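You operate a simulated robot arm through the tools that you are given. There is no shell and no other tool. Be economical: measure what you need, move in short steps, check, and stop when the job is done.

Carry out the task below with a simulated robot arm. There is one attempt and no reset: what you move stays moved.

TASK
Take the 275 N yellow sealing block from the trial bench top and leave it on the black cover plate.
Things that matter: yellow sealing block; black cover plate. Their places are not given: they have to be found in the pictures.

It is judged by the outcome, as a careful person would: the job done as asked, and still so three seconds after it is handed in. It fails if anything else is knocked over, pushed out of place, dropped, spilled or broken.

THE ROBOT
A 7-joint arm with a two-finger parallel gripper, fixed in place. Base frame: the origin is at the foot of the arm, x ahead of it, y to its left, z up; the work surface is at about z = 0. Lengths are in m, angles in degrees, forces in N, time in s.
With the tool pointing down near the work surface it reaches from about 0.22 to 0.58 m from the base axis. Its first joint turns from -66.0 to 66.0 degrees. Payload 2.5 kg.
Tool frame: the origin (TCP) lies between the finger pads and is the grasp point; the fingertips stand 0.023 m ahead of it; z points along the fingers, y is the line along which they close. The gripper opens to 0.094 m. The fingers are 0.038 m wide and 0.01 m thick; the gripper's body (0.054 by 0.096 m) begins 0.039 m behind the TCP.
Orientation is that of the tool frame in the base frame, as a unit quaternion [x, y, z, w]. With the fingers straight down and closing along the base's y, the tool's x points along the base's -x, its y along +y and its z along -z.

THE INTERFACE
- The arm moves only by the tool nudge_tool. Its argument "plan" is text: rows parted by semicolons, each of 7 numbers parted by spaces: the shift along the tool's x, y, z in m, then the turn, a rotation vector about the tool's x, y, z in degrees, then the finger opening in m, from 0 to 0.094. In form: dx dy dz ax ay az gripper; .... A call has 1 to 10 rows; each row is the pose to reach, as a shift and turn from the pose commanded when the call began, along the tool's axes at that moment. A row lasts 0.2 s, in which the tool goes at most 0.05 m and 8.6 degrees; a call with a longer step from one row to the next is refused whole, and so is a gripper value outside its range. A pose out of reach is approached as far as the arm can. The call stops where the force on the tool passes 40 N (or 10 N more than at its start, if that is more) or the arm is blocked; 0.2 s more then pass. The fingers move at their own pace (about 0.108 m/s each) and stop on an object; they squeeze with about 25 N. The grip force told is the motor's: it shows also when the fingers shut on nothing. Time passes only in rows, and 0.2 s behind the last, so rows that repeat a pose let the fingers close. It gives the time, the measured TCP pose, the force on the tool (base axes), the opening and the grip force at its end, in the units of the frame above (readings bear some noise).
- Cameras (640 x 400 px; columns grow to the right, rows downward): "scene" is fixed at [0.1164, -0.4027, 0.5507]; the picture's right is [0.86, -0.51, 0.00], its down [-0.26, -0.44, -0.86] and it looks along [0.44, 0.74, -0.51] (base axes); focal length 368 px, centre (320, 200). "wrist" rides on the gripper at [-0.039, 0, -0.044] in the tool frame; the picture's right is [0.00, -1.00, 0.00], its down [0.97, 0.00, -0.24] and it looks along [0.24, 0.00, 0.97] (tool axes); focal length 218 px, centre (320, 200).
- camera(camera): a new picture of that camera. No time passes.
- pixel_to_xyz(camera, pixels): for up to 12 pixels [column, row] of the newest picture of that camera ("zoom" is the newest enlarged one), the place [x, y, z] in the base frame of the surface seen there, good to about 0.002 m. No time passes.
- inspect(camera, box): a new picture of the part [left, top, right, bottom] of that camera's present view, enlarged. No time passes.
- hand_in(): hands the job in; it is judged then, once.

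Work in short steps. Measure before you move; look again where a grasp or a placing could have gone wrong, and mend it. You have 60 turns and 24 pictures in all, the two below and enlarged ones among them. Open the gripper and draw the arm clear of the work before you hand the job in, unless the task says otherwise; then end with one line.

The tools are called after ">>>" as name(argument=value, ...) on one line, values as JSON. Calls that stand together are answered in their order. nudge_tool: Moves the arm, as the interface text tells. Its arguments: {"type":"object","properties":{"plan":{"type":"string"}},"required":["plan"]} The other tools are called the same way: camera (camera) takes a picture; pixel_to_xyz (camera, pixels) gives the place of the surface under pixels of a picture; inspect (camera, box) takes an enlarged picture of a part of a camera's view; hand_in () hands the job in.

At the start:

```text
t: 0.0
ee_pos: [0.3104, 0.0421, 0.2668]
tcp_rot: [0.0, 1.0, 0.0, 0.0]
contact_force: [-0.1, 0.2, -0.3]
gripper_width: 0.094
grasp_force: 0.0
```

scene: 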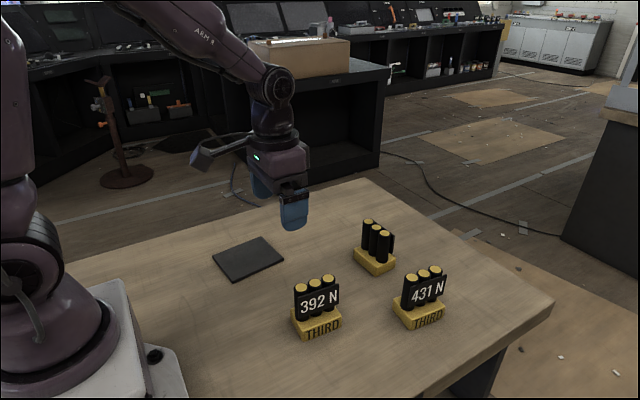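
wrist: 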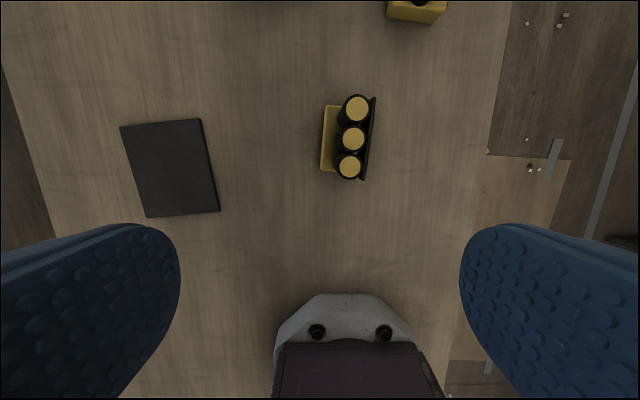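

The scene shows blocks marked 392 N (318,302) and 431 N (425,290), and a third (375,248) whose label faces away. I'll enlarge and measure.

>>> inspect(camera="scene", box=[270, 200, 470, 350])

>>> pixel_to_xyz(camera="scene", pixels=[[368, 222], [376, 227], [385, 233], [375, 266], [357, 250], [394, 262], [301, 288], [425, 273], [213, 259], [249, 238], [284, 259], [248, 281]])

>>> pixel_to_xyz(camera="wrist", pixels=[[357, 108], [352, 138], [349, 166], [330, 110], [324, 168], [372, 100], [364, 177], [415, 12], [122, 127], [199, 120], [218, 210], [147, 215]])

```text
2.67 times, centred on (370, 275) of scene
```

zoom: 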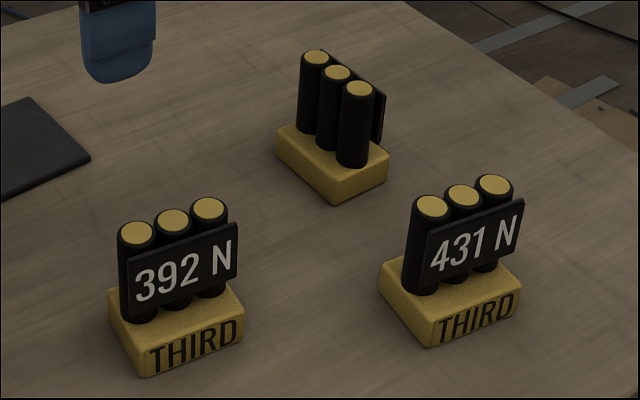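

```text
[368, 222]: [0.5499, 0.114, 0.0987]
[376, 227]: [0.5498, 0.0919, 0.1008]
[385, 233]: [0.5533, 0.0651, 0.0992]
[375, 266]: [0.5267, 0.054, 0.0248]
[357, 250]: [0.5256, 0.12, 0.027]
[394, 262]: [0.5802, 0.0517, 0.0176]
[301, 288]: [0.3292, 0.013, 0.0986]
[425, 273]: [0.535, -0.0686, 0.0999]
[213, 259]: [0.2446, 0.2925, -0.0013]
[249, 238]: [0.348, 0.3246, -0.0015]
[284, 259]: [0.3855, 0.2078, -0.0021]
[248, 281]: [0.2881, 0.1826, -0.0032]
```

```text
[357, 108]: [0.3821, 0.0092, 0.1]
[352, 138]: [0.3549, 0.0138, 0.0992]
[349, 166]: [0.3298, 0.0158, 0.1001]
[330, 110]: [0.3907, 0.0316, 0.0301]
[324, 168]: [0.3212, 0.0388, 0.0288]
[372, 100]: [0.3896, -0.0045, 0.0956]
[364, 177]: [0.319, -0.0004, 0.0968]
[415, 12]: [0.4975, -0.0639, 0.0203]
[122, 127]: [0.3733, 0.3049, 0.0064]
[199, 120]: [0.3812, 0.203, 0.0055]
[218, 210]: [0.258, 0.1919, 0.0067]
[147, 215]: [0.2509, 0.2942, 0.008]
```

Third block sits around (0.553, 0.088), tops at z≈0.10. By elimination it's the 275 N one, but I'll bring the wrist camera beyond it, tilted back, to read its label.

>>> nudge_tool(plan="-0.045 0.008 0.0 0 4 0 0.094; -0.09 0.016 0.01 0 8 0 0.094; -0.135 0.024 0.02 0 12 0 0.094; -0.18 0.032 0.03 0 16 0 0.094; -0.225 0.04 0.04 0 20 0 0.094; -0.27 0.048 0.05 0 24 0 0.094; -0.27 0.048 0.05 0 24 0 0.094")

>>> camera(camera="wrist")

```text
t: 1.6
ee_pos: [0.5189, 0.0803, 0.247]
tcp_rot: [0.0, 0.978, 0.0, -0.209]
contact_force: [-0.2, 0.1, 0.4]
gripper_width: 0.0939
grasp_force: 0.0
out of reach, approached as far as the arm can: row 5, 6, 7
```

```text
20 pictures are left
```

wrist: 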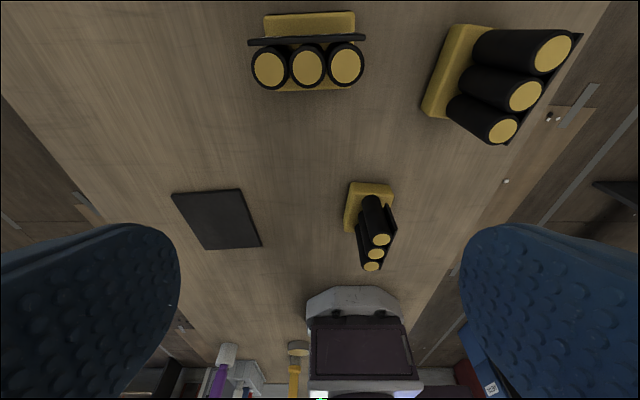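

The label plate (307,40) is seen nearly edge-on. I'll enlarge it to try to read it, and measure the geometry from here.

>>> inspect(camera="wrist", box=[227, 0, 387, 100])

>>> pixel_to_xyz(camera="wrist", pixels=[[269, 69], [308, 67], [346, 64], [250, 44], [364, 37], [266, 25], [353, 20], [310, 20], [308, 40]])

```text
4.00 times, centred on (307, 50) of wrist
```

zoom: 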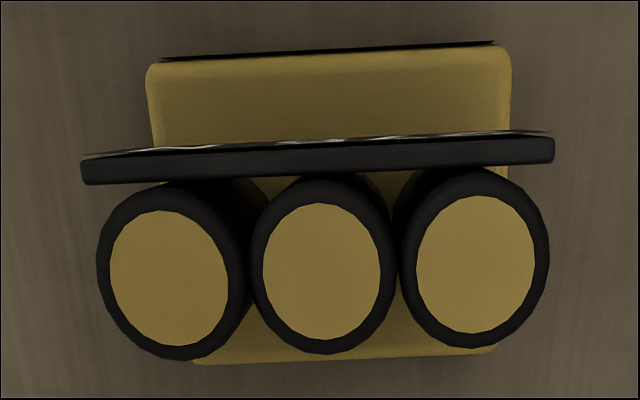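

```text
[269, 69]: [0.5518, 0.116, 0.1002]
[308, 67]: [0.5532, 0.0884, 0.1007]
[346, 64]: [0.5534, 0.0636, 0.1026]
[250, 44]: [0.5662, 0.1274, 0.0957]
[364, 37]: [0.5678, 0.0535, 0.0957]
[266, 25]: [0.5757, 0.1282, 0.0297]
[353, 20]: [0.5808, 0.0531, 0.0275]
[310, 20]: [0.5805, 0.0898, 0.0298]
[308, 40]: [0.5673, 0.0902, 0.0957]
```

Label is unreadable here, but only three blocks exist and the other two are 392/431, so this is the one; I'll confirm by turning it to the scene camera once held. First I straighten the tool, drawing back a little.

>>> nudge_tool(plan="0.02 0 0 0 -8 0 0.094; 0.04 0 0 0 -16 0 0.094; 0.05 0 0 0 -24 0 0.094; 0.05 0 0 0 -24 0 0.094")

```text
t: 2.6
ee_pos: [0.4743, 0.0826, 0.2669]
tcp_rot: [0.0, 1.0, 0.0, 0.002]
contact_force: [-0.6, 0.0, 0.4]
gripper_width: 0.094
grasp_force: 0.0
```

Commanded pose follows the reached one. Now yaw about −85°, the rest next call, so the fingers close across the cell row (along x).

>>> nudge_tool(plan="0 0 0 0 0 -8.5 0.094; 0 0 0 0 0 -17 0.094; 0 0 0 0 0 -25.5 0.094; 0 0 0 0 0 -34 0.094; 0 0 0 0 0 -42.5 0.094; 0 0 0 0 0 -51 0.094; 0 0 0 0 0 -59.5 0.094; 0 0 0 0 0 -68 0.094; 0 0 0 0 0 -76.5 0.094; 0 0 0 0 0 -85 0.094")

```text
t: 4.8
ee_pos: [0.4756, 0.0833, 0.2667]
tcp_rot: [-0.676, 0.737, 0.001, 0.0]
contact_force: [-0.6, 1.1, 0.1]
gripper_width: 0.0942
grasp_force: 0.0
```

Now finish the yaw and move above the block at (0.555, 0.089), z≈0.165.

>>> nudge_tool(plan="-0.003 -0.02 0.025 0 0 -2 0.094; -0.006 -0.04 0.05 0 0 -4 0.094; -0.01 -0.06 0.075 0 0 -6.5 0.094; -0.013 -0.079 0.1 0 0 -6.5 0.094; -0.013 -0.079 0.1 0 0 -6.5 0.094")

>>> camera(camera="wrist")

>>> camera(camera="scene")

```text
t: 6.0
ee_pos: [0.5566, 0.0878, 0.1646]
tcp_rot: [0.716, -0.698, 0.0, 0.0]
contact_force: [0.1, 0.0, 0.5]
gripper_width: 0.0939
grasp_force: 0.1
```

```text
18 pictures are left
```

wrist: 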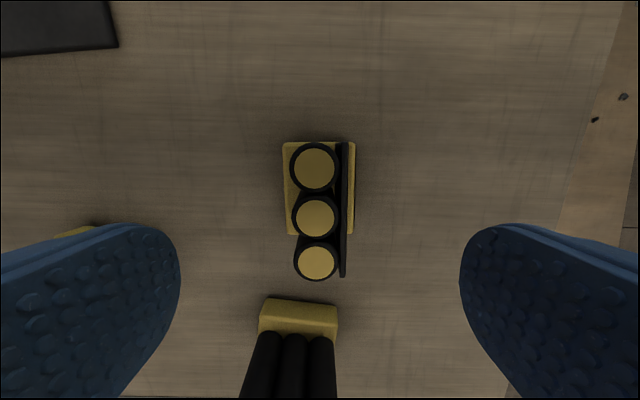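

```text
17 pictures are left
```

scene: 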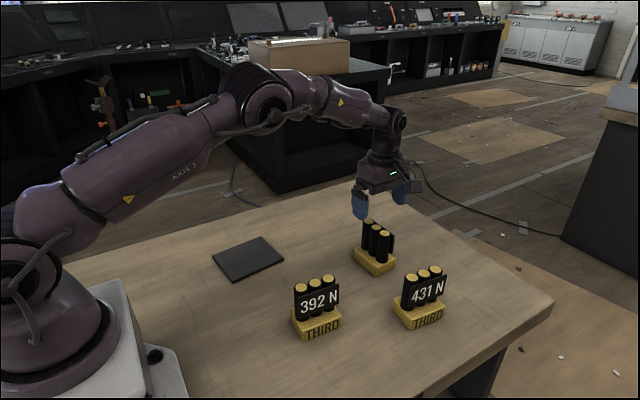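

Well aligned: the cells and plate are centred between the fingers (cols 293–350, centre 321). Descend to z≈0.075, below the cell tops with the body clear, then close.

>>> nudge_tool(plan="0 0 0.03 0 0 0 0.094; 0 0 0.06 0 0 0 0.094; 0 0 0.08 0 0 0 0.094; 0 0 0.09 0 0 0 0.094; 0 0 0.09 0 0 0 0.094")

>>> nudge_tool(plan="0 0 0 0 0 0 0.06; 0 0 0 0 0 0 0.04; 0 0 0 0 0 0 0.02; 0 0 0 0 0 0 0.01; 0 0 0 0 0 0 0.01")

```text
t: 7.2
ee_pos: [0.5554, 0.0895, 0.0772]
tcp_rot: [0.716, -0.698, 0.001, 0.0]
contact_force: [-0.4, 0.1, -0.3]
gripper_width: 0.0941
grasp_force: 0.1
```

```text
t: 8.4
ee_pos: [0.556, 0.0882, 0.0776]
tcp_rot: [0.716, -0.698, 0.0, 0.0]
contact_force: [0.9, 0.3, 0.5]
gripper_width: 0.0301
grasp_force: 24.8
```

Gripped at 0.030 m with 25 N. Lift gently by 4 cm.

>>> nudge_tool(plan="0 0 -0.01 0 0 0 0.0; 0 0 -0.025 0 0 0 0.0; 0 0 -0.04 0 0 0 0.0; 0 0 -0.04 0 0 0 0.0")

>>> camera(camera="scene")

```text
t: 9.4
ee_pos: [0.5554, 0.089, 0.1181]
tcp_rot: [0.717, -0.697, -0.001, 0.0]
contact_force: [1.0, -0.3, -2.4]
gripper_width: 0.0299
grasp_force: 25.1
```

```text
16 pictures are left
```

scene: 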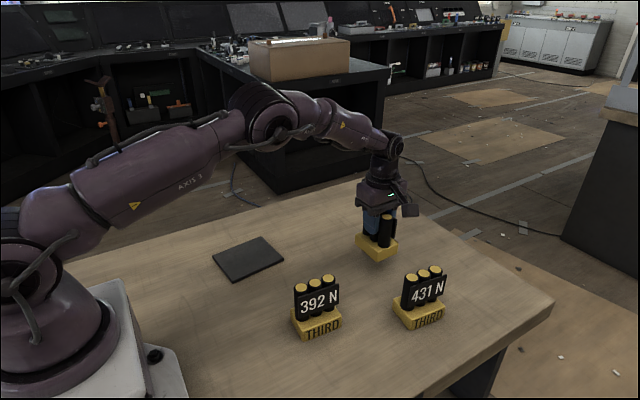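

Held cleanly. Carry it over the plate centre (0.316, 0.249), turning +85° so the label faces the scene camera and the block squares with the plate.

>>> nudge_tool(plan="-0.0166 0.0236 -0.015 0 0 8.5 0; -0.0332 0.0472 -0.03 0 0 17 0; -0.0498 0.0708 -0.04 0 0 25.5 0; -0.0664 0.0944 -0.04 0 0 34 0; -0.083 0.118 -0.04 0 0 42.5 0; -0.0996 0.1416 -0.04 0 0 51 0; -0.1162 0.1652 -0.04 0 0 59.5 0; -0.1328 0.1888 -0.04 0 0 68 0; -0.1494 0.2124 -0.04 0 0 76.5 0; -0.166 0.236 -0.04 0 0 85 0")

>>> inspect(camera="scene", box=[160, 140, 340, 300])

>>> camera(camera="wrist")

```text
t: 11.6
ee_pos: [0.3123, 0.2509, 0.1566]
tcp_rot: [-0.056, 0.998, 0.0, 0.0]
contact_force: [-1.0, 0.0, -2.0]
gripper_width: 0.0299
grasp_force: 24.7
```

```text
2.50 times, centred on (250, 220) of scene
```

zoom: 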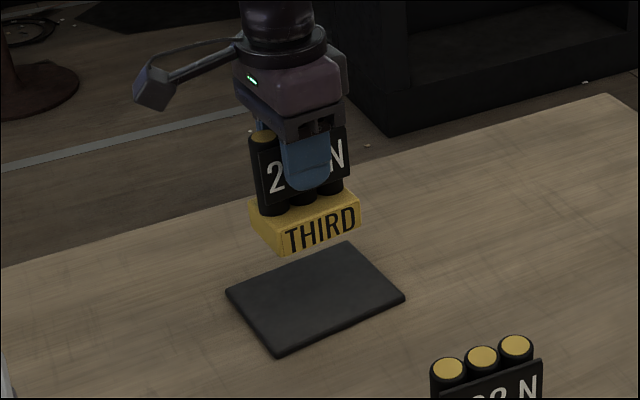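

```text
14 pictures are left
```

wrist: 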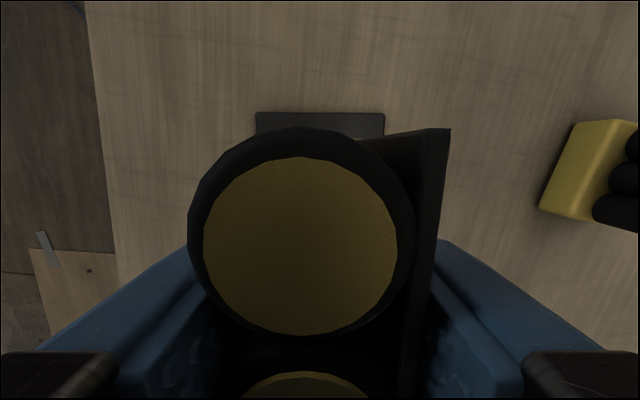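

The label starts with "2", so it's the 275 N block. I measure the plate's edges and top height once more.

>>> pixel_to_xyz(camera="zoom", pixels=[[230, 292], [348, 246], [400, 296], [280, 350], [315, 300], [300, 285], [270, 250], [305, 228], [350, 225]])

```text
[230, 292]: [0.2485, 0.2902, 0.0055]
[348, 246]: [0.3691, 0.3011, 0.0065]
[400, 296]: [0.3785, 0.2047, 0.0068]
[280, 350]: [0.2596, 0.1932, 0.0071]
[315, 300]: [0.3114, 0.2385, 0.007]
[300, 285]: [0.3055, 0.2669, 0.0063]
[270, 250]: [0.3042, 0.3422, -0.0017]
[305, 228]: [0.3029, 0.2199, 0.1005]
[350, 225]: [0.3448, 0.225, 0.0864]
```

Plate centre (0.314, 0.247), top z≈0.007; block bottom is at ≈0.079, centred. Lower 0.066 first, with a 3 mm y shift.

>>> nudge_tool(plan="0 -0.001 0.02 0 0 0 0; 0 -0.002 0.04 0 0 0 0; 0 -0.003 0.055 0 0 0 0; 0 -0.003 0.066 0 0 0 0; 0 -0.003 0.066 0 0 0 0")

>>> inspect(camera="scene", box=[190, 190, 310, 290])

```text
t: 12.8
ee_pos: [0.3154, 0.2458, 0.0921]
tcp_rot: [-0.057, 0.998, 0.0, 0.0]
contact_force: [0.1, 0.1, -1.2]
gripper_width: 0.0298
grasp_force: 25.0
```

```text
4.00 times, centred on (250, 240) of scene
```

zoom: 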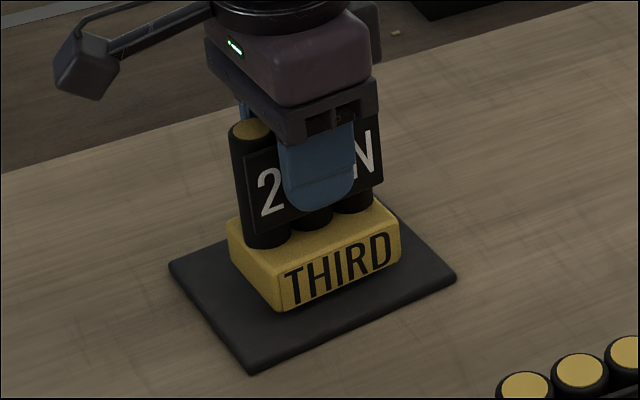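

Just above the plate and well centred. Creep down until contact.

>>> nudge_tool(plan="0 0 0.002 0 0 0 0; 0 0 0.004 0 0 0 0; 0 0 0.006 0 0 0 0; 0 0 0.007 0 0 0 0; 0 0 0.007 0 0 0 0")

```text
t: 14.0
ee_pos: [0.3143, 0.2451, 0.0846]
tcp_rot: [-0.057, 0.998, 0.0, 0.0]
contact_force: [-10.3, -9.1, 30.4]
gripper_width: 0.0299
grasp_force: 24.9
```

Firm contact (30 N). Ease up 1 mm, then open the fingers.

>>> nudge_tool(plan="0 0 -0.001 0 0 0 0; 0 0 -0.001 0 0 0 0")

```text
t: 14.6
ee_pos: [0.3154, 0.2454, 0.085]
tcp_rot: [-0.056, 0.998, 0.0, 0.0]
contact_force: [-9.0, -7.6, 26.2]
gripper_width: 0.03
grasp_force: 25.0
```

>>> nudge_tool(plan="0 0 -0.002 0 0 0 0; 0 0 -0.003 0 0 0 0; 0 0 -0.003 0 0 0 0")

```text
t: 15.4
ee_pos: [0.3157, 0.2455, 0.0869]
tcp_rot: [-0.057, 0.998, 0.0, 0.001]
contact_force: [0.2, 0.3, -2.0]
gripper_width: 0.03
grasp_force: 24.9
```

The load is hanging again, about 1–2 mm clear. Lower 1.5 mm and check.

>>> nudge_tool(plan="0 0 0.001 0 0 0 0; 0 0 0.001 0 0 0 0")

```text
t: 16.0
ee_pos: [0.3152, 0.2457, 0.0874]
tcp_rot: [-0.058, 0.998, 0.0, 0.001]
contact_force: [0.4, 0.4, -2.5]
gripper_width: 0.0297
grasp_force: 24.6
```

>>> nudge_tool(plan="0 0 0.0005 0 0 0 0; 0 0 0.001 0 0 0 0; 0 0 0.001 0 0 0 0")

```text
t: 16.8
ee_pos: [0.3133, 0.2452, 0.087]
tcp_rot: [-0.056, 0.998, 0.0, -0.001]
contact_force: [-0.7, -0.7, -1.8]
gripper_width: 0.0299
grasp_force: 25.2
```

>>> nudge_tool(plan="0 0 0.0007 0 0 0 0; 0 0 0.0007 0 0 0 0")

```text
t: 17.4
ee_pos: [0.315, 0.2454, 0.0862]
tcp_rot: [-0.056, 0.998, 0.0, 0.0]
contact_force: [0.8, -0.5, -2.1]
gripper_width: 0.0301
grasp_force: 25.1
```

>>> nudge_tool(plan="0 0 0.0007 0 0 0 0; 0 0 0.0007 0 0 0 0")

>>> inspect(camera="scene", box=[190, 190, 310, 290])

```text
t: 18.0
ee_pos: [0.3165, 0.2467, 0.086]
tcp_rot: [-0.056, 0.998, 0.0, 0.0]
contact_force: [-4.1, -2.5, 6.4]
gripper_width: 0.0299
grasp_force: 25.0
```

```text
4.00 times, centred on (250, 240) of scene
```

zoom: 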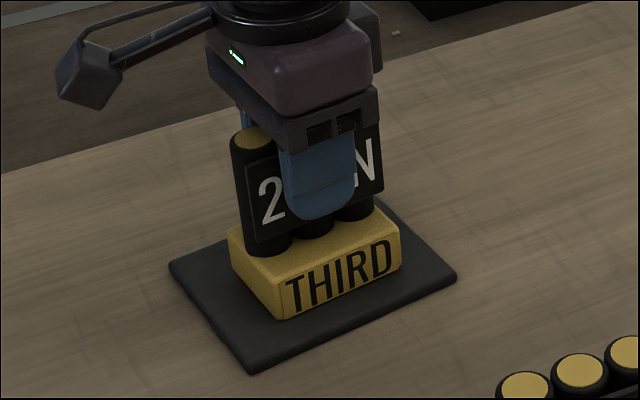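

Light contact (6 N) with the block seated upright. Open the fingers.

>>> nudge_tool(plan="0 0 0 0 0 0 0.036; 0 0 0 0 0 0 0.05; 0 0 0 0 0 0 0.07; 0 0 0 0 0 0 0.09; 0 0 0 0 0 0 0.09")

>>> nudge_tool(plan="0 0 -0.02 0 0 0 0.09; 0 0 -0.05 0 0 0 0.09; 0 0 -0.09 0 0 0 0.09; 0 0 -0.13 0 0 0 0.09; 0 0 -0.17 0 0 0 0.09; 0 0 -0.17 0 0 0 0.09")

>>> camera(camera="scene")

>>> inspect(camera="scene", box=[190, 190, 310, 290])

```text
t: 19.2
ee_pos: [0.3157, 0.2472, 0.0853]
tcp_rot: [-0.057, 0.998, 0.0, 0.001]
contact_force: [0.0, -0.3, -0.5]
gripper_width: 0.0901
grasp_force: 0.0
```

```text
t: 20.6
ee_pos: [0.3143, 0.246, 0.2544]
tcp_rot: [-0.057, 0.998, 0.0, 0.0]
contact_force: [-0.2, 0.2, -0.4]
gripper_width: 0.09
grasp_force: 0.0
```

```text
11 pictures are left
```

scene: 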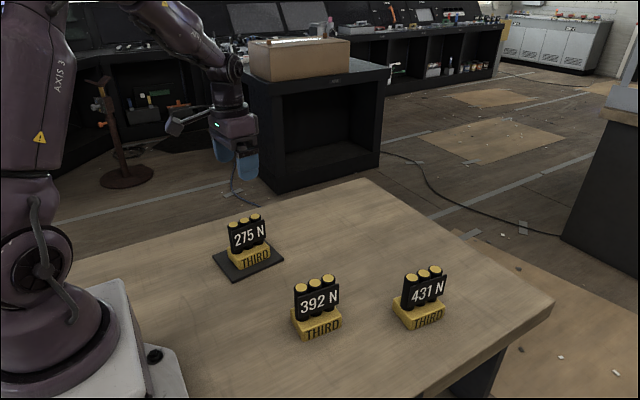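

```text
4.00 times, centred on (250, 240) of scene
```

zoom: 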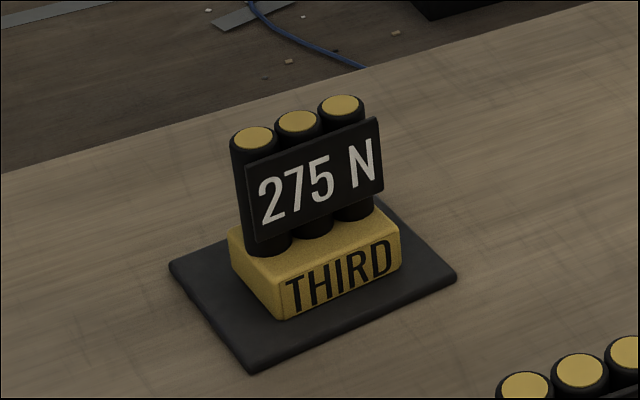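

The 275 N block stands upright on the plate, the plate and the other two blocks haven't moved, and the arm is clear. Handing in.

>>> hand_in()

```text
The job is handed in.
```

The 275 N yellow sealing block is standing upright on the black cover plate, its label read in the last picture, and nothing else was moved.
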